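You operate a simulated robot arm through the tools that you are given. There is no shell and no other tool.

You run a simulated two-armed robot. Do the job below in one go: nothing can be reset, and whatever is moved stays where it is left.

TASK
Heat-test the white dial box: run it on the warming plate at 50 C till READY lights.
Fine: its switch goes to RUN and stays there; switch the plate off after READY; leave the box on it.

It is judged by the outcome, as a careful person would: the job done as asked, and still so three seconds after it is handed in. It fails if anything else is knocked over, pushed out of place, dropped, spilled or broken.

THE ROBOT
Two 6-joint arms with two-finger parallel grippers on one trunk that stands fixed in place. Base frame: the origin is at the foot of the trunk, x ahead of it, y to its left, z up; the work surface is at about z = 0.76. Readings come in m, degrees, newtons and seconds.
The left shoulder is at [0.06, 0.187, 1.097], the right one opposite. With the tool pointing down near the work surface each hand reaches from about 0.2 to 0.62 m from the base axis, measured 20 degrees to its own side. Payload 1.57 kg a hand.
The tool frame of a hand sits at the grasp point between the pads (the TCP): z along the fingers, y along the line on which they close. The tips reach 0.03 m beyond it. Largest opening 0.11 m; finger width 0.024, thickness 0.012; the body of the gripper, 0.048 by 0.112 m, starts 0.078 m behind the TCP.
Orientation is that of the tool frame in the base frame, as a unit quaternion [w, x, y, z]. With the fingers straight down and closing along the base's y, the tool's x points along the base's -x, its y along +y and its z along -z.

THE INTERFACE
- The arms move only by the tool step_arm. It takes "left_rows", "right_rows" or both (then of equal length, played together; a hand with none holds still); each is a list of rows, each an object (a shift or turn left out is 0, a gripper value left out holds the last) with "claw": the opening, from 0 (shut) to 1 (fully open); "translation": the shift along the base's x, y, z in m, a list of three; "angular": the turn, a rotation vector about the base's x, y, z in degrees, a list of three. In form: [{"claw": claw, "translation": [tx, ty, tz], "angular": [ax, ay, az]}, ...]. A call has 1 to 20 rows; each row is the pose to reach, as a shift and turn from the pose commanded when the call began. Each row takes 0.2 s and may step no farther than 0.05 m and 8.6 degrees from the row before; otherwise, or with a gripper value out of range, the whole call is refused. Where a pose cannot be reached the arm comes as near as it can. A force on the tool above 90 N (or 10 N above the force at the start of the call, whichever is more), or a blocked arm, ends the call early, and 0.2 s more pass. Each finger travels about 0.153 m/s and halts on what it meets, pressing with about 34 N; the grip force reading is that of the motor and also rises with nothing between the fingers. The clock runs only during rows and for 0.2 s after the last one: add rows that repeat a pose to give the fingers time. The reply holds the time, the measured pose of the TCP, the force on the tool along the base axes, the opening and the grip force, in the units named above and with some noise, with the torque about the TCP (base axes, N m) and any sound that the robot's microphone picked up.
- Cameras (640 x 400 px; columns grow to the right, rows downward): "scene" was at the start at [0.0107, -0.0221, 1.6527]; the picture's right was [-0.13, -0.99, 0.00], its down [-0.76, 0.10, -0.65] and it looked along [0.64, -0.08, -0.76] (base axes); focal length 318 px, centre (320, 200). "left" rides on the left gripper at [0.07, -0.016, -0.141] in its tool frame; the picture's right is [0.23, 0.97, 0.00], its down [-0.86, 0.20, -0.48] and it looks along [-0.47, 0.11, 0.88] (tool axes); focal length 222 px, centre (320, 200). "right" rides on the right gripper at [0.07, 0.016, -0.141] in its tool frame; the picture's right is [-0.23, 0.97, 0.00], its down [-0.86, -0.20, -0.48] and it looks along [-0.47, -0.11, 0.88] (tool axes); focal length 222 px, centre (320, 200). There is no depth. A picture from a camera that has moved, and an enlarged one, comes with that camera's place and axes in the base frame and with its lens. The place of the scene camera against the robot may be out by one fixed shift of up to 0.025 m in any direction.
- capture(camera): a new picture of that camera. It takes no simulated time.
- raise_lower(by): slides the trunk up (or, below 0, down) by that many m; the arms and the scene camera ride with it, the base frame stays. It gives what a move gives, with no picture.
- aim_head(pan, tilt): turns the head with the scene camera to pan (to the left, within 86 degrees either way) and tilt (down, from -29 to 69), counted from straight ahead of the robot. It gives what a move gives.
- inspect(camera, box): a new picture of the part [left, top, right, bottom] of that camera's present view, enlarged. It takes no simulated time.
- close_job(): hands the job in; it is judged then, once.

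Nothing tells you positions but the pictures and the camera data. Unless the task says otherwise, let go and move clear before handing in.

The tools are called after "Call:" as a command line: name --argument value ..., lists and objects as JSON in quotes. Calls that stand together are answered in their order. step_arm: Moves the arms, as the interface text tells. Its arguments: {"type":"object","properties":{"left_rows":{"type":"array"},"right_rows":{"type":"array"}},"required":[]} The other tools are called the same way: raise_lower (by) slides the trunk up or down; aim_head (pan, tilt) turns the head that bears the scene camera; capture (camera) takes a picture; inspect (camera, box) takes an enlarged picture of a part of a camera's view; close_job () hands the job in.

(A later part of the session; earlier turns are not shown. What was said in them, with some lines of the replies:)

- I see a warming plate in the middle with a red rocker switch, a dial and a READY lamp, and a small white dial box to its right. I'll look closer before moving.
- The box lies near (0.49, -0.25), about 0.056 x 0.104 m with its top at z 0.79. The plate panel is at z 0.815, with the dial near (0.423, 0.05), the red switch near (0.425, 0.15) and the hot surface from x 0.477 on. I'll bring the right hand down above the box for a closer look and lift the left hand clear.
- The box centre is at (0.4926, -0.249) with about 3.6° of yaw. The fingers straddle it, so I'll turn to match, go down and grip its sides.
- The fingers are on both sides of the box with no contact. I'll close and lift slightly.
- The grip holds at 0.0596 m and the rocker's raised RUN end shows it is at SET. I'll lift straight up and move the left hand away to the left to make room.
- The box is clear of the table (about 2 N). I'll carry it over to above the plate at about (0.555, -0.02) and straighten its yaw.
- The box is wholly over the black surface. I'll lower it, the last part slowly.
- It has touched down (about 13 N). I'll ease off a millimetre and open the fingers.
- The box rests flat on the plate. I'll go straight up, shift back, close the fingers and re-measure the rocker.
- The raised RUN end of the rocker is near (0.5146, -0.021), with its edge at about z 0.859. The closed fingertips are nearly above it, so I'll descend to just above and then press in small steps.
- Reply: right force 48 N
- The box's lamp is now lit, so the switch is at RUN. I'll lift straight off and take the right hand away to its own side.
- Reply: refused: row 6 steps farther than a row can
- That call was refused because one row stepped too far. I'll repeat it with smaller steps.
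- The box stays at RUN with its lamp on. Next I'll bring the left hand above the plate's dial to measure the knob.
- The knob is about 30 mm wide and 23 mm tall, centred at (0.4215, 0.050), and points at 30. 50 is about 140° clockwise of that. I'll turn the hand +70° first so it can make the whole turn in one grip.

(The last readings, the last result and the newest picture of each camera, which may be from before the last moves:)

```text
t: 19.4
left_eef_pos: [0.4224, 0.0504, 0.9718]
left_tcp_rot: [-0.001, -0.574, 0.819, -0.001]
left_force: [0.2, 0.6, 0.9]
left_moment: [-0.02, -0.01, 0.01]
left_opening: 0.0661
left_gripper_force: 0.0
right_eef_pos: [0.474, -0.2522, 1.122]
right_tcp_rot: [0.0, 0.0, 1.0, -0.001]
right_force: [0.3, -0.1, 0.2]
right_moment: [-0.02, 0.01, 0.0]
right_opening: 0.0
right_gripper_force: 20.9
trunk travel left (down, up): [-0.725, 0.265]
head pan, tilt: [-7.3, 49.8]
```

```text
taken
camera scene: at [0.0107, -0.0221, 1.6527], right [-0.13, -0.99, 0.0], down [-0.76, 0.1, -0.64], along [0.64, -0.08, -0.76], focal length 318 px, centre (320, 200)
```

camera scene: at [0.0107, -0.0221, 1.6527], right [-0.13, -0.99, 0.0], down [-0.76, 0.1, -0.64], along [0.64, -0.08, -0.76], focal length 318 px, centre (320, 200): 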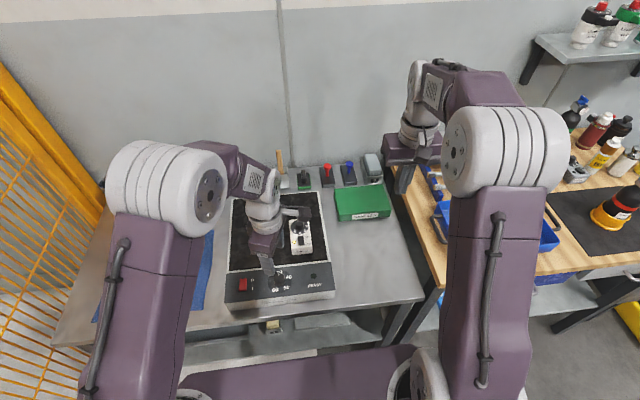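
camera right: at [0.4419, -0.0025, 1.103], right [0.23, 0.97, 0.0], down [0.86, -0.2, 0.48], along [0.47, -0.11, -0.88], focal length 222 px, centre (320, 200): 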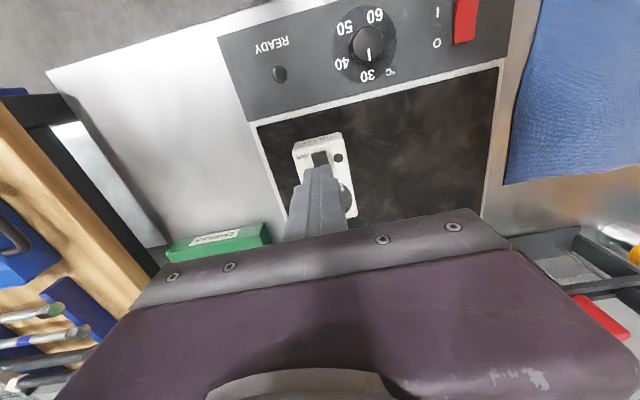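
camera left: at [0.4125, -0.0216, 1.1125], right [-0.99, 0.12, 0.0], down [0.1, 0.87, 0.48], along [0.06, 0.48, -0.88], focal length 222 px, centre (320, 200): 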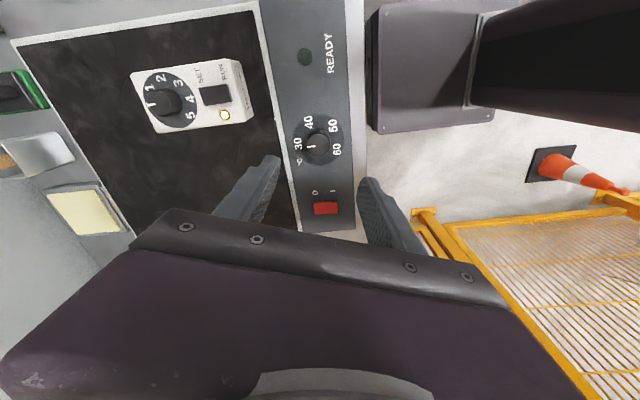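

The wrist reaches the +70° orientation freely. I'll descend around the knob.

Call:
step_arm --left_rows '[{"translation": [0, 0, -0.04]}, {"translation": [0, 0, -0.08]}, {"translation": [0, 0, -0.105]}, {"translation": [0, 0, -0.115]}, {"translation": [0, 0, -0.116]}]'

Call:
inspect --camera "left" --box '[220, 90, 420, 230]'

Call:
inspect --camera "scene" --box '[210, 230, 350, 320]'

```text
t: 20.6
left_eef_pos: [0.422, 0.0493, 0.8563]
left_tcp_rot: [0.0, -0.574, 0.819, -0.001]
left_force: [-0.6, -0.2, -0.2]
left_moment: [0.0, 0.03, 0.02]
left_opening: 0.066
left_gripper_force: 0.1
right_eef_pos: [0.4736, -0.2527, 1.1224]
right_tcp_rot: [0.0, 0.0, 1.0, 0.0]
right_force: [0.6, -0.5, -0.7]
right_moment: [0.0, 0.01, -0.01]
right_opening: 0.0003
right_gripper_force: 21.1
trunk travel left (down, up): [-0.725, 0.265]
head pan, tilt: [-7.3, 49.8]
```

```text
2.86 times, centred on (320, 160) of left
camera zoom: at [0.4125, -0.0219, 0.9959], right [-0.99, 0.12, 0.0], down [0.1, 0.87, 0.48], along [0.06, 0.47, -0.88], focal length 635 px, centre (320, 314)
```

zoom: 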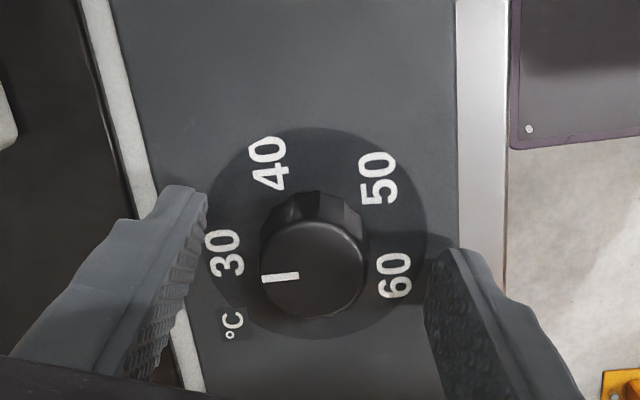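

```text
4.44 times, centred on (280, 275) of scene
camera zoom: at [0.0106, -0.0221, 1.6527], right [-0.13, -0.99, 0.0], down [-0.76, 0.1, -0.65], along [0.64, -0.08, -0.76], focal length 1414 px, centre (498, -133)
```

zoom: 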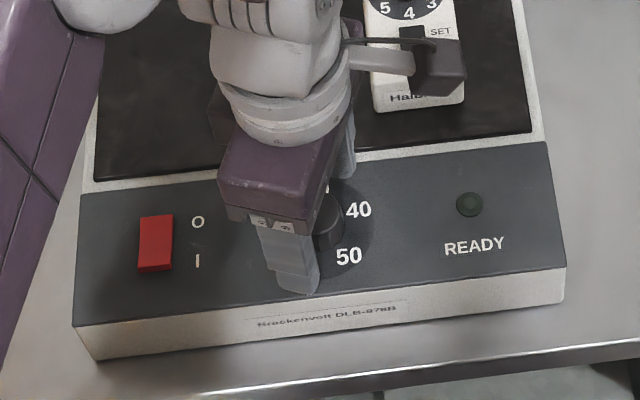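

The fingers straddle the knob well. I'll nudge 2 mm, go 2.5 mm lower and close on the knob.

Call:
step_arm --left_rows '[{"translation": [0.002, 0, -0.0025]}, {"claw": 0.35, "translation": [0.002, 0, -0.0025]}, {"claw": 0.2, "translation": [0.002, 0, -0.0025]}, {"claw": 0.2, "translation": [0.002, 0, -0.0025]}]'

Call:
inspect --camera "left" --box '[220, 90, 420, 230]'

```text
t: 21.6
left_eef_pos: [0.424, 0.0499, 0.8527]
left_tcp_rot: [0.0, -0.573, 0.819, 0.0]
left_force: [-0.1, 0.9, -2.1]
left_moment: [0.07, -0.03, 0.01]
left_opening: 0.0313
left_gripper_force: 39.8
right_eef_pos: [0.4727, -0.2514, 1.1231]
right_tcp_rot: [0.0, -0.001, 1.0, 0.0]
right_force: [0.1, -0.6, -0.7]
right_moment: [-0.02, 0.02, 0.01]
right_opening: 0.0
right_gripper_force: 21.2
trunk travel left (down, up): [-0.725, 0.265]
head pan, tilt: [-7.3, 49.8]
```

```text
2.86 times, centred on (320, 160) of left
camera zoom: at [0.4144, -0.0217, 0.9934], right [-0.99, 0.12, 0.0], down [0.11, 0.87, 0.48], along [0.06, 0.48, -0.88], focal length 635 px, centre (320, 314)
```

zoom: 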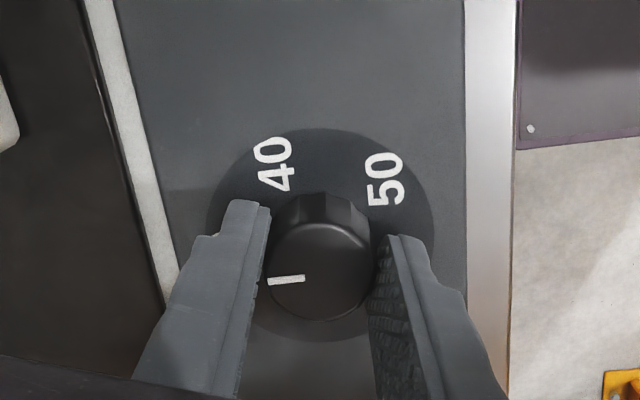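

The knob is gripped at 0.031 m without side force. I'll turn it clockwise about 136° and then look.

Call:
step_arm --left_rows '[{"angular": [0, 0, -8]}, {"angular": [0, 0, -16]}, {"angular": [0, 0, -24]}, {"angular": [0, 0, -32]}, {"angular": [0, 0, -40]}, {"angular": [0, 0, -48]}, {"angular": [0, 0, -56]}, {"angular": [0, 0, -64]}, {"angular": [0, 0, -72]}, {"angular": [0, 0, -80]}, {"angular": [0, 0, -88]}, {"angular": [0, 0, -96]}, {"angular": [0, 0, -104]}, {"angular": [0, 0, -112]}, {"angular": [0, 0, -120]}, {"angular": [0, 0, -128]}, {"angular": [0, 0, -136]}, {"angular": [0, 0, -136]}]'

Call:
inspect --camera "left" --box '[220, 90, 420, 230]'

Call:
inspect --camera "scene" --box '[210, 230, 350, 320]'

```text
t: 25.4
left_eef_pos: [0.4246, 0.0497, 0.8526]
left_tcp_rot: [-0.001, 0.545, 0.838, -0.001]
left_force: [-3.2, 4.2, -7.4]
left_moment: [-0.07, 0.02, -0.02]
left_opening: 0.0311
left_gripper_force: 40.5
right_eef_pos: [0.4734, -0.2515, 1.1229]
right_tcp_rot: [0.001, 0.001, 1.0, 0.0]
right_force: [-0.2, -0.8, 0.1]
right_moment: [-0.01, 0.01, 0.0]
right_opening: 0.0
right_gripper_force: 21.1
trunk travel left (down, up): [-0.725, 0.265]
head pan, tilt: [-7.3, 49.8]
```

```text
2.86 times, centred on (320, 160) of left
camera zoom: at [0.3799, 0.1076, 0.9934], right [0.8, 0.6, 0.0], down [0.53, -0.7, 0.48], along [0.29, -0.38, -0.88], focal length 635 px, centre (320, 314)
```

zoom: 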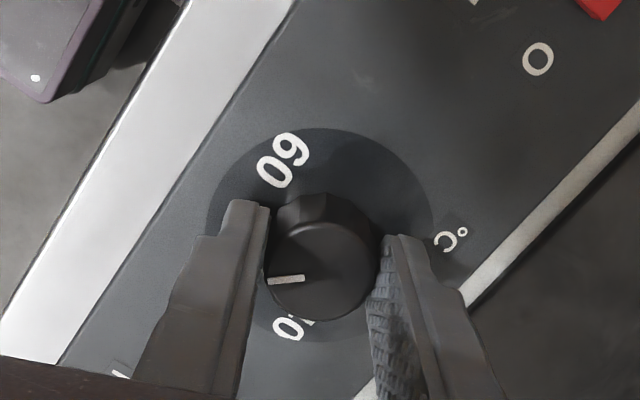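

```text
4.44 times, centred on (280, 275) of scene
camera zoom: at [0.0108, -0.0209, 1.6526], right [-0.13, -0.99, 0.0], down [-0.76, 0.1, -0.65], along [0.64, -0.08, -0.76], focal length 1414 px, centre (498, -133)
```

zoom: 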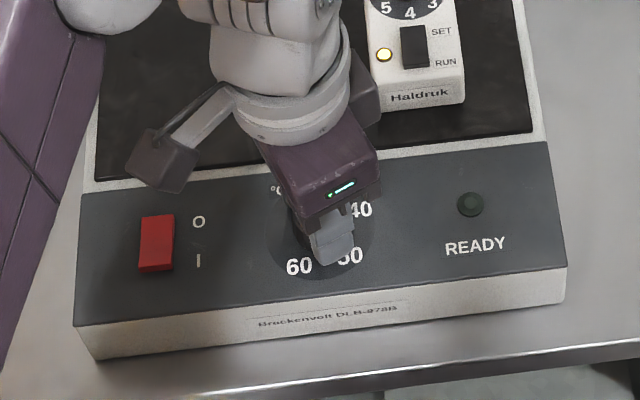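

The knob turned with the hand. The finger hides "50", so I'll open and rise a little to read it.

Call:
step_arm --left_rows '[{"claw": 0.6}, {"claw": 0.6}, {"claw": 0.6, "translation": [0, 0, 0.03]}, {"claw": 0.6, "translation": [0, 0, 0.07]}, {"claw": 0.6, "translation": [0, 0, 0.07]}]'

Call:
inspect --camera "left" --box '[240, 90, 400, 190]'

Call:
inspect --camera "right" --box '[400, 0, 640, 150]'

```text
t: 26.6
left_eef_pos: [0.4247, 0.0512, 0.9227]
left_tcp_rot: [0.001, 0.545, 0.838, 0.001]
left_force: [-0.5, 0.2, -0.5]
left_moment: [-0.03, 0.02, 0.0]
left_opening: 0.0658
left_gripper_force: 0.0
right_eef_pos: [0.4735, -0.2523, 1.124]
right_tcp_rot: [0.0, 0.0, 1.0, -0.001]
right_force: [-0.2, 0.4, 0.0]
right_moment: [0.03, 0.03, 0.0]
right_opening: 0.0002
right_gripper_force: 21.7
trunk travel left (down, up): [-0.725, 0.265]
head pan, tilt: [-7.3, 49.8]
```

```text
4.00 times, centred on (320, 140) of left
camera zoom: at [0.3804, 0.1077, 1.064], right [0.8, 0.6, 0.0], down [0.53, -0.7, 0.48], along [0.29, -0.38, -0.88], focal length 888 px, centre (320, 440)
```

zoom: 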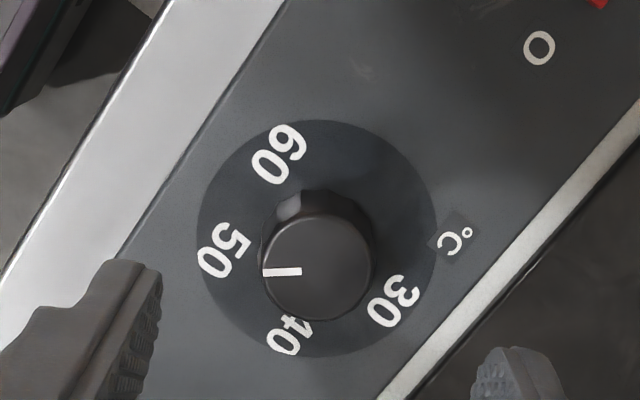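

```text
2.67 times, centred on (520, 75) of right
camera zoom: at [0.4038, -0.2364, 1.2648], right [0.23, 0.97, 0.0], down [0.86, -0.2, 0.48], along [0.47, -0.11, -0.88], focal length 592 px, centre (-213, 533)
```

zoom: 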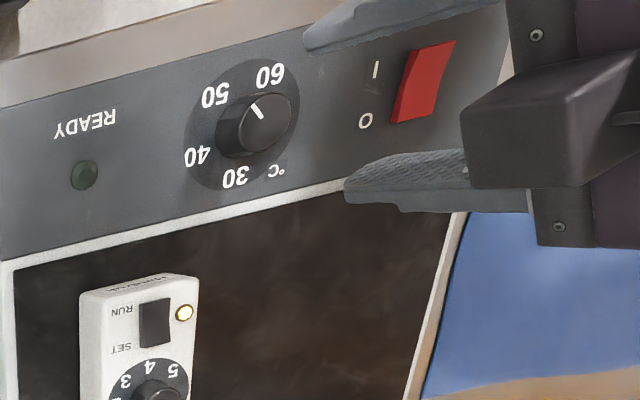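

Call:
inspect --camera "left" --box '[285, 115, 355, 185]'

Call:
inspect --camera "right" --box '[465, 15, 525, 75]'

Call:
inspect --camera "scene" --box '[255, 260, 305, 300]'

```text
5.71 times, centred on (320, 150) of left
camera zoom: at [0.3804, 0.1077, 1.064], right [0.8, 0.6, 0.0], down [0.53, -0.7, 0.48], along [0.29, -0.38, -0.88], focal length 1269 px, centre (320, 486)
```

zoom: 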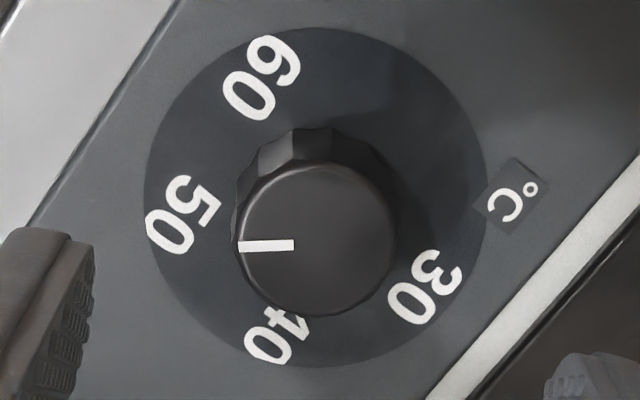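

```text
6.67 times, centred on (495, 45) of right
camera zoom: at [0.4038, -0.2364, 1.2648], right [0.23, 0.97, 0.0], down [0.86, -0.2, 0.48], along [0.47, -0.11, -0.88], focal length 1481 px, centre (-847, 1233)
```

zoom: 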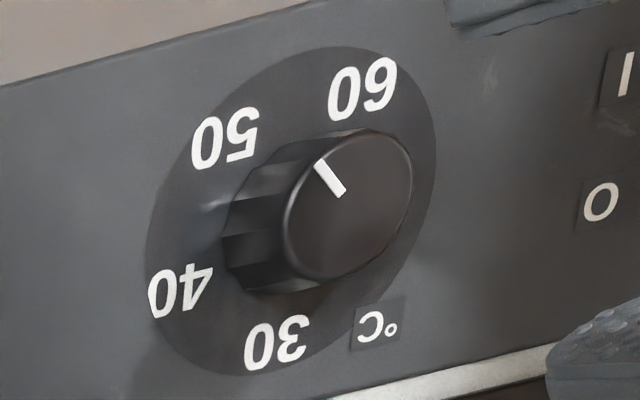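

```text
10.00 times, centred on (280, 280) of scene
camera zoom: at [0.0115, -0.0221, 1.6527], right [-0.13, -0.99, 0.0], down [-0.76, 0.1, -0.64], along [0.64, -0.08, -0.76], focal length 3181 px, centre (720, -600)
```

zoom: 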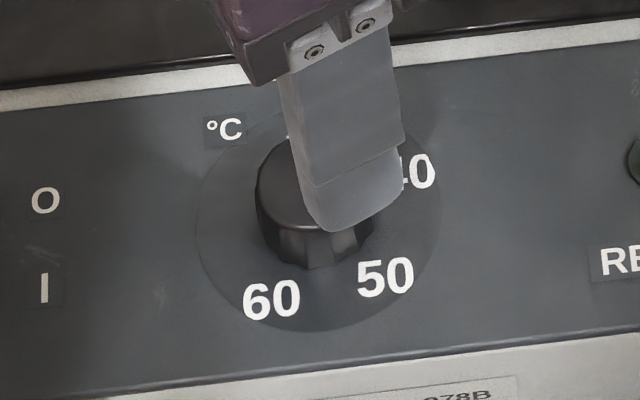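

All four scale numbers fit a 70° spacing with 50 at -140°. Both cameras put the pointer at about -140.5°, so the dial is on 50. Next I'll lift, turn the left hand back, close it and move over the plate's red switch.

Call:
step_arm --left_rows '[{"translation": [0, 0, 0.03], "angular": [0, 0, 5]}, {"claw": 0.0, "translation": [-0.002, 0.01, 0.04], "angular": [0, 0, 13]}, {"translation": [-0.004, 0.02, 0.04], "angular": [0, 0, 21]}, {"translation": [-0.006, 0.04, 0.04], "angular": [0, 0, 29]}, {"translation": [-0.008, 0.06, 0.04], "angular": [0, 0, 37]}, {"translation": [-0.01, 0.08, 0.04], "angular": [0, 0, 45]}, {"translation": [-0.014, 0.09, 0.04], "angular": [0, 0, 53]}, {"translation": [-0.016, 0.1, 0.04], "angular": [0, 0, 61]}, {"translation": [-0.0165, 0.1, 0.04], "angular": [0, 0, 66]}, {"translation": [-0.0165, 0.1, 0.04], "angular": [0, 0, 66]}]'

Call:
capture --camera "left"

Call:
inspect --camera "left" --box '[280, 90, 360, 170]'

Call:
inspect --camera "scene" --box '[220, 255, 340, 315]'

```text
t: 28.8
left_eef_pos: [0.407, 0.149, 0.9632]
left_tcp_rot: [0.0, -0.002, 1.0, 0.0]
left_force: [-0.2, 0.1, 0.7]
left_moment: [-0.01, 0.02, 0.0]
left_opening: 0.0
left_gripper_force: 21.4
right_eef_pos: [0.4731, -0.2525, 1.1215]
right_tcp_rot: [0.0, 0.0, 1.0, 0.001]
right_force: [-0.6, 0.4, 0.9]
right_moment: [0.0, -0.03, 0.01]
right_opening: 0.0
right_gripper_force: 21.6
trunk travel left (down, up): [-0.725, 0.265]
head pan, tilt: [-7.3, 49.8]
```

```text
taken
camera left: at [0.3362, 0.133, 1.1038], right [-0.23, 0.97, 0.0], down [0.85, 0.2, 0.48], along [0.47, 0.11, -0.88], focal length 222 px, centre (320, 200)
```

left: 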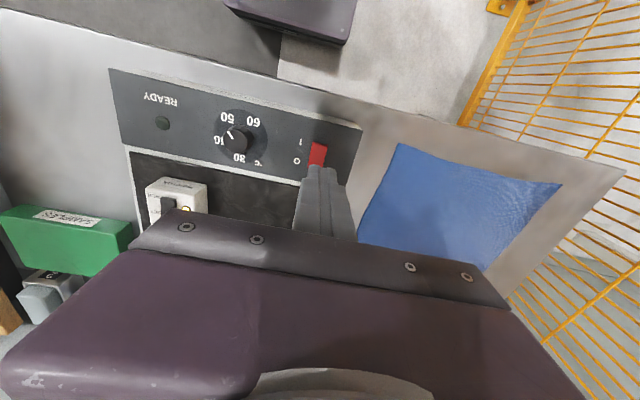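

```text
5.00 times, centred on (320, 130) of left
camera zoom: at [0.3362, 0.133, 1.1038], right [-0.23, 0.97, 0.0], down [0.85, 0.2, 0.48], along [0.47, 0.11, -0.88], focal length 1111 px, centre (320, 550)
```

zoom: 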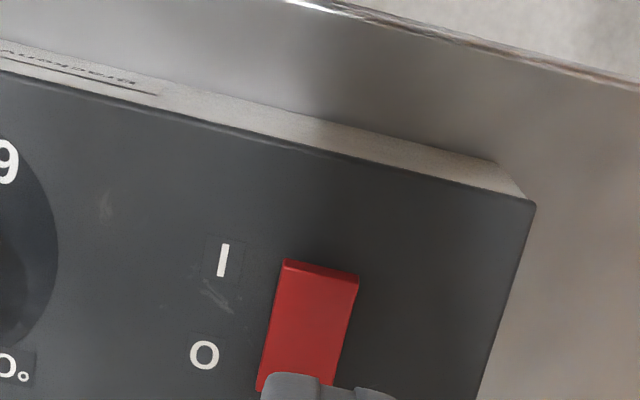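

```text
5.33 times, centred on (280, 285) of scene
camera zoom: at [0.0106, -0.0221, 1.6527], right [-0.13, -0.99, 0.0], down [-0.76, 0.1, -0.65], along [0.64, -0.08, -0.76], focal length 1696 px, centre (533, -253)
```

zoom: 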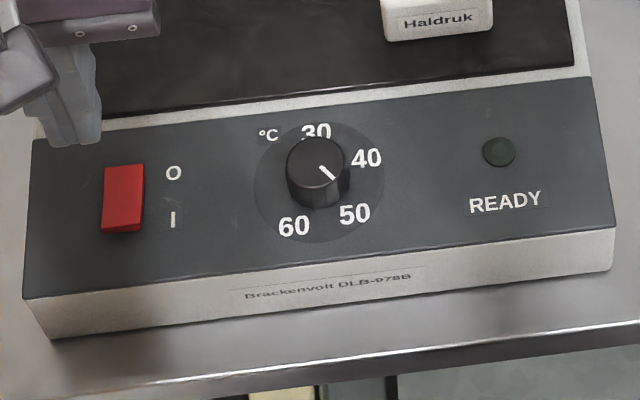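

The plate switch is at O with its near I end raised at (0.405, 0.149), and the fingertips are right above it. I'll descend and press in small steps.

Call:
step_arm --left_rows '[{"translation": [0, 0, -0.04]}, {"translation": [0, 0, -0.08]}, {"translation": [0, 0, -0.095]}, {"translation": [0, 0, -0.099]}, {"translation": [0, 0, -0.101]}, {"translation": [0, 0, -0.101]}]'

Call:
inspect --camera "scene" --box '[220, 255, 340, 315]'

```text
t: 30.2
left_eef_pos: [0.4071, 0.1493, 0.8614]
left_tcp_rot: [0.0, 0.0, 1.0, 0.0]
left_force: [-0.2, 0.3, 0.6]
left_moment: [-0.01, -0.02, 0.02]
left_opening: 0.0
left_gripper_force: 21.1
right_eef_pos: [0.4734, -0.2522, 1.1234]
right_tcp_rot: [0.0, 0.0, 1.0, 0.0]
right_force: [0.4, -0.5, 0.2]
right_moment: [0.0, -0.01, -0.02]
right_opening: 0.0001
right_gripper_force: 21.1
trunk travel left (down, up): [-0.725, 0.265]
head pan, tilt: [-7.3, 49.8]
```

```text
5.33 times, centred on (280, 285) of scene
camera zoom: at [0.0105, -0.0221, 1.6527], right [-0.13, -0.99, 0.0], down [-0.76, 0.1, -0.65], along [0.64, -0.08, -0.76], focal length 1696 px, centre (533, -253)
```

zoom: 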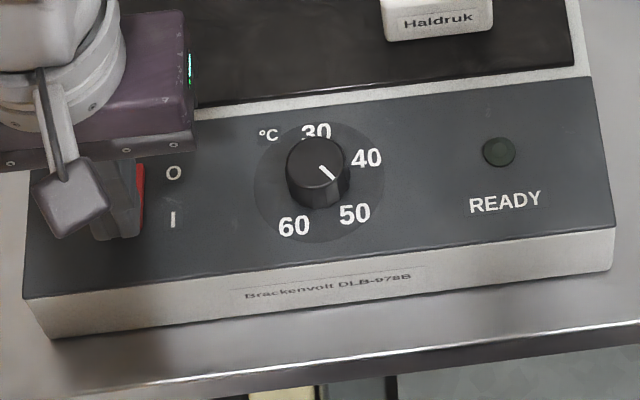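

Call:
step_arm --left_rows '[{"translation": [0, 0, -0.001]}, {"translation": [0, 0, -0.002]}, {"translation": [0, 0, -0.003]}, {"translation": [0, 0, -0.004]}]'

Call:
inspect --camera "scene" --box '[220, 255, 340, 315]'

```text
t: 31.2
left_eef_pos: [0.4074, 0.1513, 0.8581]
left_tcp_rot: [0.0, 0.0, 1.0, 0.0]
left_force: [0.1, 0.1, 0.8]
left_moment: [0.0, -0.02, 0.02]
left_opening: 0.0002
left_gripper_force: 21.9
right_eef_pos: [0.4731, -0.2523, 1.1224]
right_tcp_rot: [-0.001, 0.0, 1.0, 0.0]
right_force: [-0.1, 0.1, 0.7]
right_moment: [0.0, -0.02, 0.01]
right_opening: 0.0
right_gripper_force: 21.4
trunk travel left (down, up): [-0.725, 0.265]
head pan, tilt: [-7.3, 49.8]
```

```text
5.33 times, centred on (280, 285) of scene
camera zoom: at [0.0105, -0.0221, 1.6527], right [-0.13, -0.99, 0.0], down [-0.76, 0.1, -0.65], along [0.64, -0.08, -0.76], focal length 1696 px, centre (533, -253)
```

zoom: 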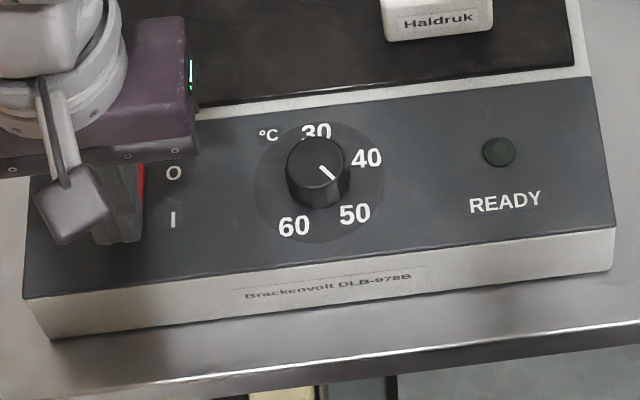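

No contact yet, so I'll continue down in 1 mm steps.

Call:
step_arm --left_rows '[{"translation": [0, 0, -0.001]}, {"translation": [0, 0, -0.002]}, {"translation": [0, 0, -0.003]}]'

Call:
inspect --camera "left" --box '[260, 90, 380, 190]'

```text
t: 32.0
left_eef_pos: [0.4079, 0.1506, 0.8545]
left_tcp_rot: [0.001, -0.001, 1.0, 0.0]
left_force: [1.3, 0.8, 4.4]
left_moment: [0.06, -0.09, -0.01]
left_opening: 0.0001
left_gripper_force: 21.6
right_eef_pos: [0.4731, -0.2516, 1.1235]
right_tcp_rot: [0.0, 0.0, 1.0, 0.0]
right_force: [-0.5, -0.3, -0.7]
right_moment: [0.0, -0.02, 0.03]
right_opening: 0.0
right_gripper_force: 21.3
trunk travel left (down, up): [-0.725, 0.265]
head pan, tilt: [-7.3, 49.8]
```

```text
4.00 times, centred on (320, 140) of left
camera zoom: at [0.3364, 0.1337, 0.9957], right [-0.23, 0.97, 0.0], down [0.85, 0.2, 0.48], along [0.47, 0.11, -0.88], focal length 888 px, centre (320, 440)
```

zoom: 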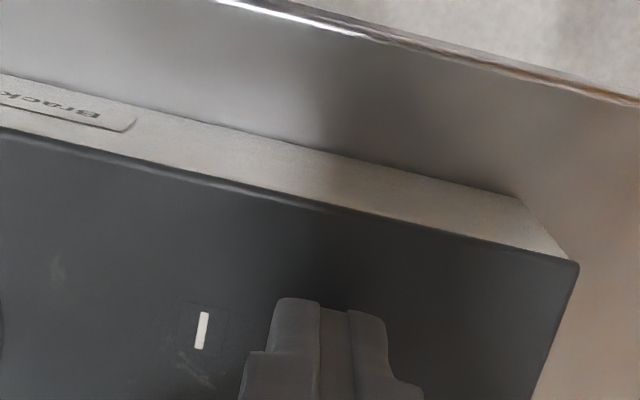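

Contact has just begun (about 4 N). I'll press on.

Call:
step_arm --left_rows '[{"translation": [0, 0, -0.001]}, {"translation": [0, 0, -0.002]}, {"translation": [0, 0, -0.003]}]'

Call:
inspect --camera "scene" --box '[220, 255, 340, 315]'

```text
t: 32.8
left_eef_pos: [0.4061, 0.1501, 0.8541]
left_tcp_rot: [0.005, 0.001, 1.0, 0.0]
left_force: [4.9, 11.2, 50.7]
left_moment: [0.35, -0.79, -0.1]
left_opening: 0.0
left_gripper_force: 21.1
right_eef_pos: [0.4711, -0.2517, 1.1245]
right_tcp_rot: [0.001, 0.0, 1.0, 0.0]
right_force: [-1.4, -0.1, 0.2]
right_moment: [-0.01, 0.0, -0.01]
right_opening: 0.0001
right_gripper_force: 21.0
trunk travel left (down, up): [-0.725, 0.265]
head pan, tilt: [-7.3, 49.8]
```

```text
5.33 times, centred on (280, 285) of scene
camera zoom: at [0.0052, -0.0219, 1.6534], right [-0.13, -0.99, 0.0], down [-0.76, 0.1, -0.65], along [0.64, -0.08, -0.76], focal length 1696 px, centre (533, -253)
```

zoom: 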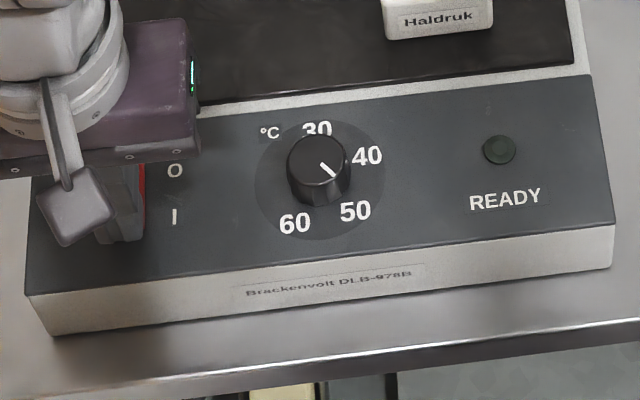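

The force is at 51 N and the tip has bottomed out. I'll lift and see whether the rocker has flipped.

Call:
step_arm --left_rows '[{"translation": [0, 0, 0.01]}, {"translation": [0, 0, 0.03]}, {"translation": [0, 0, 0.06]}, {"translation": [0, 0, 0.08]}, {"translation": [0, 0, 0.08]}]'

Call:
inspect --camera "left" --box '[260, 90, 360, 170]'

Call:
inspect --camera "scene" --box '[220, 255, 340, 315]'

Call:
inspect --camera "right" --box '[400, 0, 640, 150]'

```text
t: 34.0
left_eef_pos: [0.4057, 0.1503, 0.9317]
left_tcp_rot: [0.0, 0.0, 1.0, -0.001]
left_force: [-0.1, -0.8, 0.4]
left_moment: [-0.01, -0.02, 0.02]
left_opening: 0.0
left_gripper_force: 21.8
right_eef_pos: [0.4728, -0.2526, 1.123]
right_tcp_rot: [0.0, 0.0, 1.0, 0.0]
right_force: [0.5, 0.3, 0.3]
right_moment: [-0.05, 0.04, -0.02]
right_opening: 0.0
right_gripper_force: 21.2
trunk travel left (down, up): [-0.725, 0.265]
head pan, tilt: [-7.3, 49.8]
```

```text
5.00 times, centred on (310, 130) of left
camera zoom: at [0.3356, 0.1336, 1.0727], right [-0.23, 0.97, 0.0], down [0.86, 0.2, 0.48], along [0.47, 0.11, -0.88], focal length 1111 px, centre (370, 550)
```

zoom: 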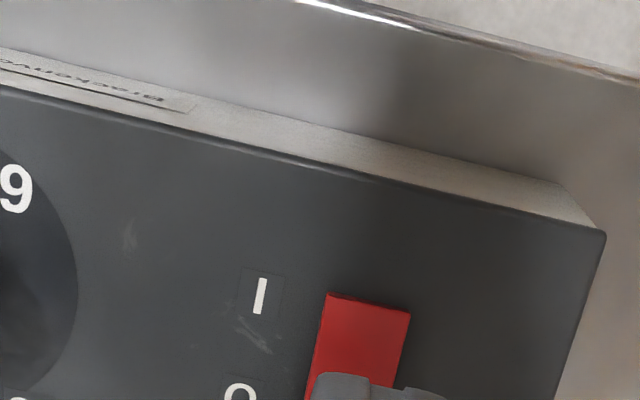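

```text
5.33 times, centred on (280, 285) of scene
camera zoom: at [0.0104, -0.022, 1.6527], right [-0.13, -0.99, 0.0], down [-0.76, 0.1, -0.65], along [0.64, -0.08, -0.76], focal length 1696 px, centre (533, -253)
```

zoom: 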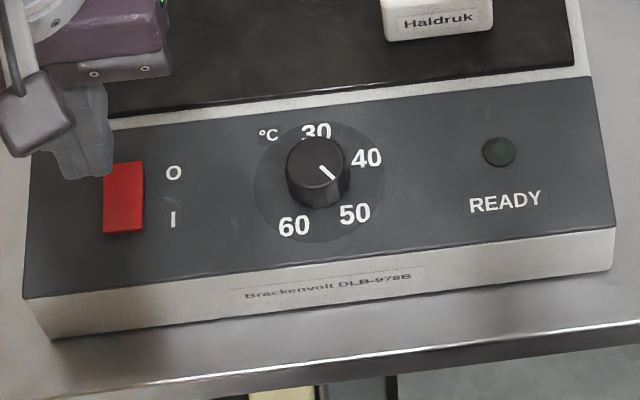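

```text
2.67 times, centred on (520, 75) of right
camera zoom: at [0.403, -0.2363, 1.2651], right [0.23, 0.97, 0.0], down [0.86, -0.2, 0.48], along [0.47, -0.11, -0.88], focal length 592 px, centre (-213, 533)
```

zoom: 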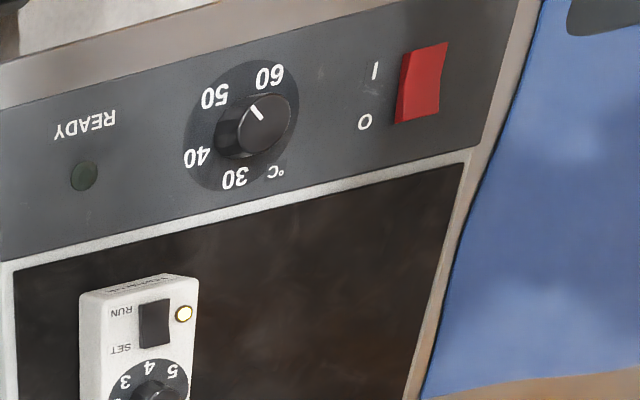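

The rocker's I end now lies flush, so the plate should be on. I'll position above the O end and wait for READY.

Call:
step_arm --left_rows '[{"translation": [0.015, 0, 0]}, {"translation": [0.0305, -0.0005, 0]}, {"translation": [0.0305, -0.0005, 0]}, {"translation": [0.0305, -0.0005, 0]}, {"translation": [0.0305, -0.0005, 0]}, {"translation": [0.0305, -0.0005, 0]}, {"translation": [0.0305, -0.0005, 0]}, {"translation": [0.0305, -0.0005, 0]}, {"translation": [0.0305, -0.0005, 0]}, {"translation": [0.0305, -0.0005, 0]}]'

Call:
inspect --camera "scene" --box '[220, 215, 340, 315]'

Call:
inspect --camera "right" --box '[530, 0, 590, 50]'

Call:
inspect --camera "left" --box '[280, 60, 380, 150]'

```text
t: 36.2
left_eef_pos: [0.4367, 0.1493, 0.9317]
left_tcp_rot: [0.0, 0.0, 1.0, 0.0]
left_force: [-0.7, 1.0, -0.6]
left_moment: [-0.01, 0.01, -0.01]
left_opening: 0.0002
left_gripper_force: 21.1
right_eef_pos: [0.4722, -0.2528, 1.1236]
right_tcp_rot: [0.0, 0.001, 1.0, 0.0]
right_force: [-0.4, 0.0, 0.4]
right_moment: [-0.01, 0.0, 0.0]
right_opening: 0.0
right_gripper_force: 21.2
trunk travel left (down, up): [-0.725, 0.265]
head pan, tilt: [-7.3, 49.8]
```

```text
4.00 times, centred on (280, 265) of scene
camera zoom: at [0.0107, -0.0221, 1.6527], right [-0.13, -0.99, 0.0], down [-0.76, 0.1, -0.64], along [0.64, -0.08, -0.76], focal length 1272 px, centre (480, -60)
```

zoom: 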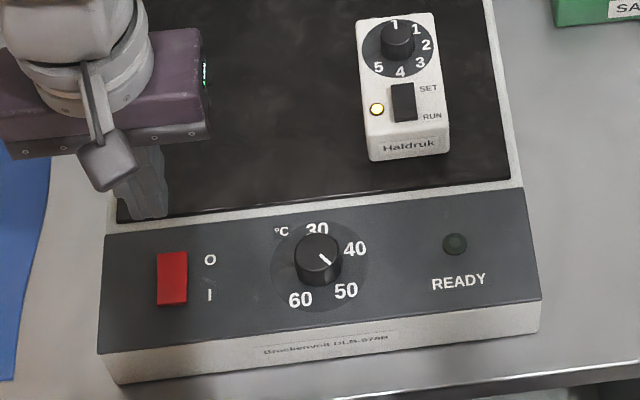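

```text
8.00 times, centred on (560, 25) of right
camera zoom: at [0.4032, -0.2363, 1.265], right [0.23, 0.97, 0.0], down [0.86, -0.2, 0.48], along [0.47, -0.11, -0.88], focal length 1777 px, centre (-1600, 1600)
```

zoom: 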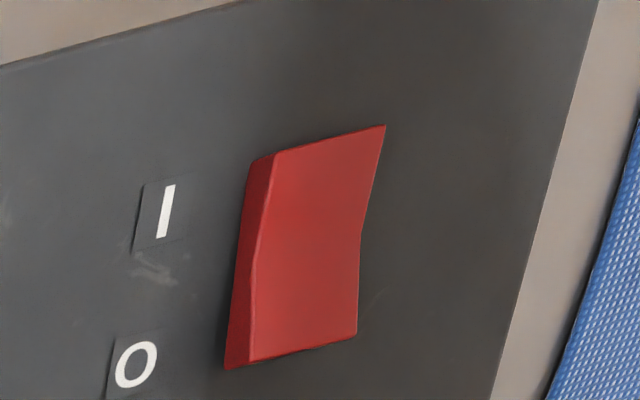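

```text
4.44 times, centred on (330, 105) of left
camera zoom: at [0.3662, 0.1325, 1.0727], right [-0.23, 0.97, 0.0], down [0.86, 0.2, 0.48], along [0.47, 0.11, -0.88], focal length 987 px, centre (276, 622)
```

zoom: 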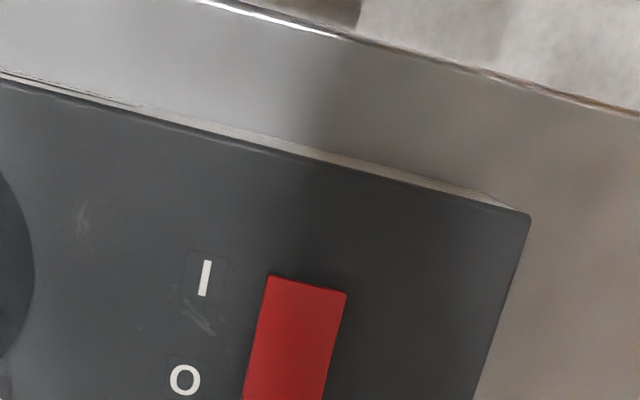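

The O end of the rocker is now raised, so the plate is on. I'll wait for READY.

Call:
step_arm --left_rows '[{}, {}, {}, {}, {}, {}, {}, {}, {}, {}, {}, {}, {}, {}, {}, {}, {}, {}, {}, {}]'

Call:
inspect --camera "scene" --box '[220, 215, 340, 315]'

```text
t: 40.4
left_eef_pos: [0.4365, 0.1477, 0.931]
left_tcp_rot: [0.0, 0.0, 1.0, 0.0]
left_force: [0.0, -0.1, -0.2]
left_moment: [-0.04, -0.01, 0.01]
left_opening: 0.0001
left_gripper_force: 21.7
right_eef_pos: [0.4727, -0.2519, 1.123]
right_tcp_rot: [0.0, 0.0, 1.0, 0.0]
right_force: [-0.1, 0.5, -0.2]
right_moment: [-0.03, -0.01, 0.03]
right_opening: 0.0
right_gripper_force: 21.4
trunk travel left (down, up): [-0.725, 0.265]
head pan, tilt: [-7.3, 49.8]
```

```text
4.00 times, centred on (280, 265) of scene
camera zoom: at [0.0107, -0.0221, 1.6527], right [-0.13, -0.99, 0.0], down [-0.76, 0.1, -0.64], along [0.64, -0.08, -0.76], focal length 1272 px, centre (480, -60)
```

zoom: 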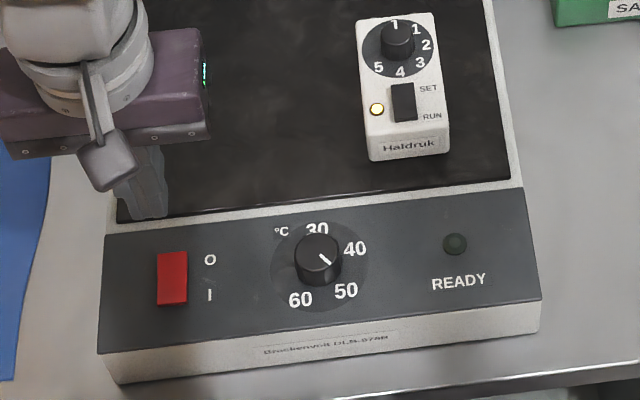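

READY is not lit yet, so I'll keep waiting.

Call:
step_arm --left_rows '[{}, {}, {}, {}, {}, {}, {}, {}, {}, {}, {}, {}, {}, {}, {}, {}, {}, {}, {}, {}]'

Call:
inspect --camera "scene" --box '[220, 215, 340, 315]'

```text
t: 44.6
left_eef_pos: [0.4384, 0.1496, 0.9326]
left_tcp_rot: [0.0, 0.001, 1.0, -0.001]
left_force: [0.3, -0.7, 0.1]
left_moment: [0.01, 0.02, -0.01]
left_opening: 0.0
left_gripper_force: 21.3
right_eef_pos: [0.4735, -0.2515, 1.1217]
right_tcp_rot: [0.0, 0.0, 1.0, 0.0]
right_force: [0.5, -0.5, -0.6]
right_moment: [-0.03, 0.0, 0.01]
right_opening: 0.0
right_gripper_force: 21.8
trunk travel left (down, up): [-0.725, 0.265]
head pan, tilt: [-7.3, 49.8]
```

```text
4.00 times, centred on (280, 265) of scene
camera zoom: at [0.0107, -0.0221, 1.6527], right [-0.13, -0.99, 0.0], down [-0.76, 0.1, -0.64], along [0.64, -0.08, -0.76], focal length 1272 px, centre (480, -60)
```

zoom: 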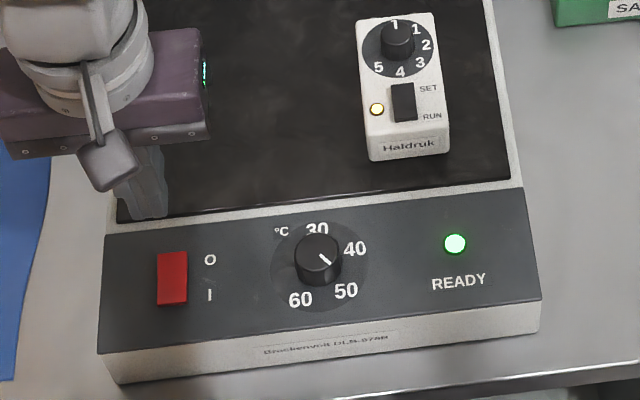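

READY is lit (green). I'll now press the O end to switch the plate off.

Call:
step_arm --left_rows '[{"translation": [0, 0.0005, -0.035]}, {"translation": [0, 0.0005, -0.065]}, {"translation": [0, 0.0005, -0.073]}, {"translation": [0, 0.0005, -0.075]}, {"translation": [0, 0.0005, -0.077]}, {"translation": [0, 0.0005, -0.079]}]'

Call:
inspect --camera "scene" --box '[220, 215, 340, 315]'

```text
t: 46.0
left_eef_pos: [0.4389, 0.1504, 0.8552]
left_tcp_rot: [0.004, 0.0, 1.0, 0.001]
left_force: [2.5, -1.9, 25.3]
left_moment: [-0.07, 0.19, 0.02]
left_opening: 0.0
left_gripper_force: 20.9
right_eef_pos: [0.4718, -0.2524, 1.1237]
right_tcp_rot: [0.001, 0.0, 1.0, 0.0]
right_force: [0.3, 1.1, 0.1]
right_moment: [-0.01, -0.04, 0.02]
right_opening: 0.0002
right_gripper_force: 21.2
trunk travel left (down, up): [-0.725, 0.265]
head pan, tilt: [-7.3, 49.8]
```

```text
4.00 times, centred on (280, 265) of scene
camera zoom: at [0.0081, -0.0237, 1.6532], right [-0.13, -0.99, 0.0], down [-0.76, 0.1, -0.65], along [0.64, -0.08, -0.76], focal length 1272 px, centre (480, -60)
```

zoom: 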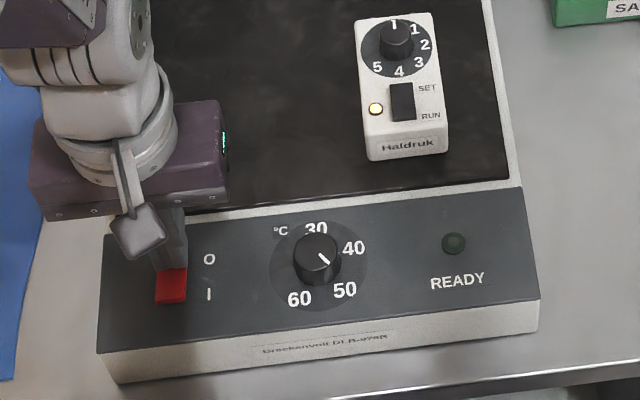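

The READY lamp went out as the switch flipped. I'll lift off, withdraw the left hand and verify.

Call:
step_arm --left_rows '[{"translation": [0, 0, 0.01]}, {"translation": [0, 0, 0.04]}, {"translation": [0, 0, 0.08]}, {"translation": [0, 0.01, 0.12]}, {"translation": [0, 0.03, 0.16]}, {"translation": [0, 0.06, 0.19]}, {"translation": [0, 0.09, 0.22]}, {"translation": [0, 0.12, 0.24]}, {"translation": [0, 0.13, 0.25]}, {"translation": [0, 0.13, 0.25]}]'

Call:
inspect --camera "scene" --box '[220, 215, 340, 315]'

Call:
inspect --camera "right" --box '[530, 0, 590, 50]'

Call:
inspect --camera "left" --box '[100, 30, 300, 200]'

Call:
capture --camera "scene"

```text
t: 48.2
left_eef_pos: [0.4374, 0.2791, 1.1046]
left_tcp_rot: [0.001, 0.0, 1.0, 0.0]
left_force: [-0.7, 0.5, 0.2]
left_moment: [-0.03, 0.01, -0.03]
left_opening: 0.0
left_gripper_force: 21.5
right_eef_pos: [0.4724, -0.2525, 1.1224]
right_tcp_rot: [0.0, 0.001, 1.0, 0.0]
right_force: [0.0, -0.3, 0.6]
right_moment: [0.0, -0.02, -0.01]
right_opening: 0.0
right_gripper_force: 21.1
trunk travel left (down, up): [-0.725, 0.265]
head pan, tilt: [-7.3, 49.8]
```

```text
4.00 times, centred on (280, 265) of scene
camera zoom: at [0.0106, -0.0223, 1.6527], right [-0.13, -0.99, 0.0], down [-0.76, 0.1, -0.65], along [0.64, -0.08, -0.76], focal length 1272 px, centre (480, -60)
```

zoom: 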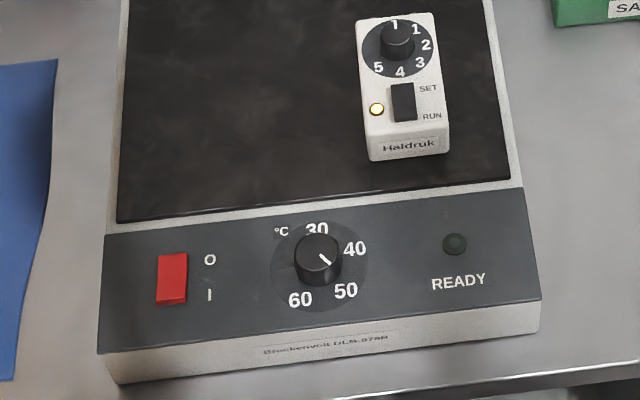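

```text
8.00 times, centred on (560, 25) of right
camera zoom: at [0.4031, -0.2365, 1.265], right [0.23, 0.97, 0.0], down [0.86, -0.2, 0.48], along [0.47, -0.11, -0.88], focal length 1777 px, centre (-1600, 1600)
```

zoom: 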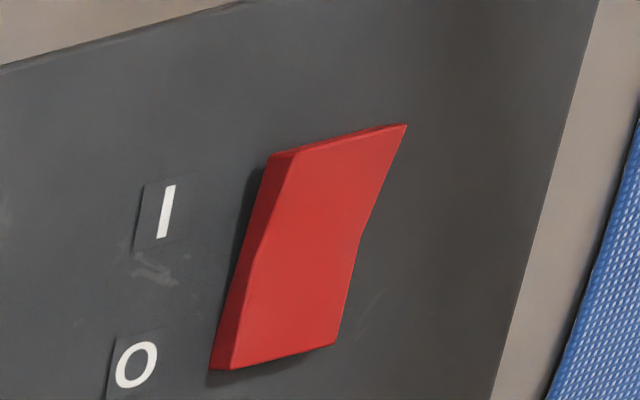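

```text
2.35 times, centred on (200, 115) of left
camera zoom: at [0.3669, 0.2637, 1.2448], right [-0.23, 0.97, 0.0], down [0.86, 0.2, 0.48], along [0.47, 0.11, -0.88], focal length 523 px, centre (602, 400)
```

zoom: 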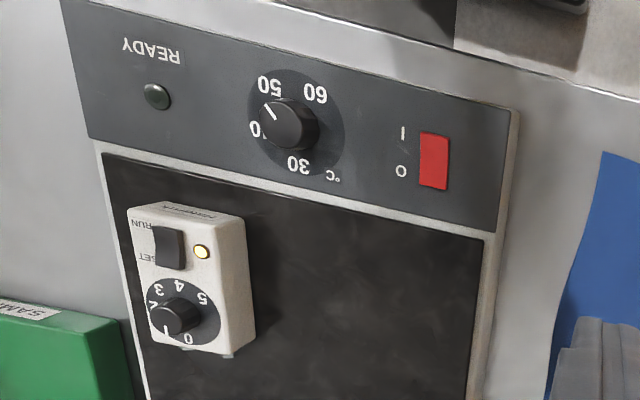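

```text
taken
camera scene: at [0.0106, -0.0223, 1.6527], right [-0.13, -0.99, 0.0], down [-0.76, 0.1, -0.65], along [0.64, -0.08, -0.76], focal length 318 px, centre (320, 200)
```

scene: 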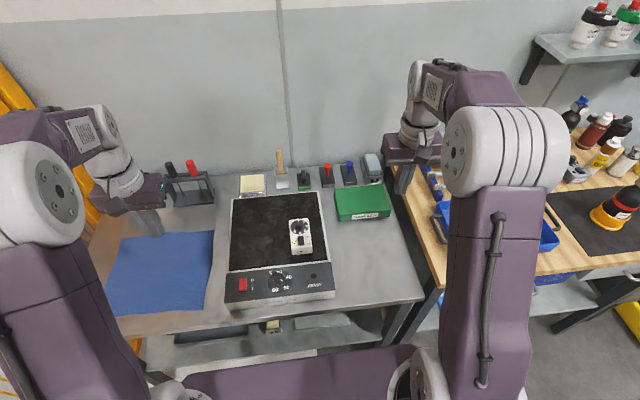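

The plate is switched off (I end raised, READY dark) with its dial at 50. The box sits on the plate at RUN with its lamp lit, nothing else has moved, and both hands are clear. I'm handing the job in.

Call:
close_job

```text
The job is handed in.
```

The heat test is done. The white dial box ran on the warming plate at 50 C until READY lit, and then I switched the plate off.

- **Box:** it is still on the plate, with its switch at RUN and its lamp lit. I didn't touch its own dial.
- **Plate:** the dial is set to 50. READY came on within about 12 seconds of switching on and went out when I pressed the switch to O.
- **Surroundings:** the final pictures show nothing else knocked or moved, and both hands are clear of the table.
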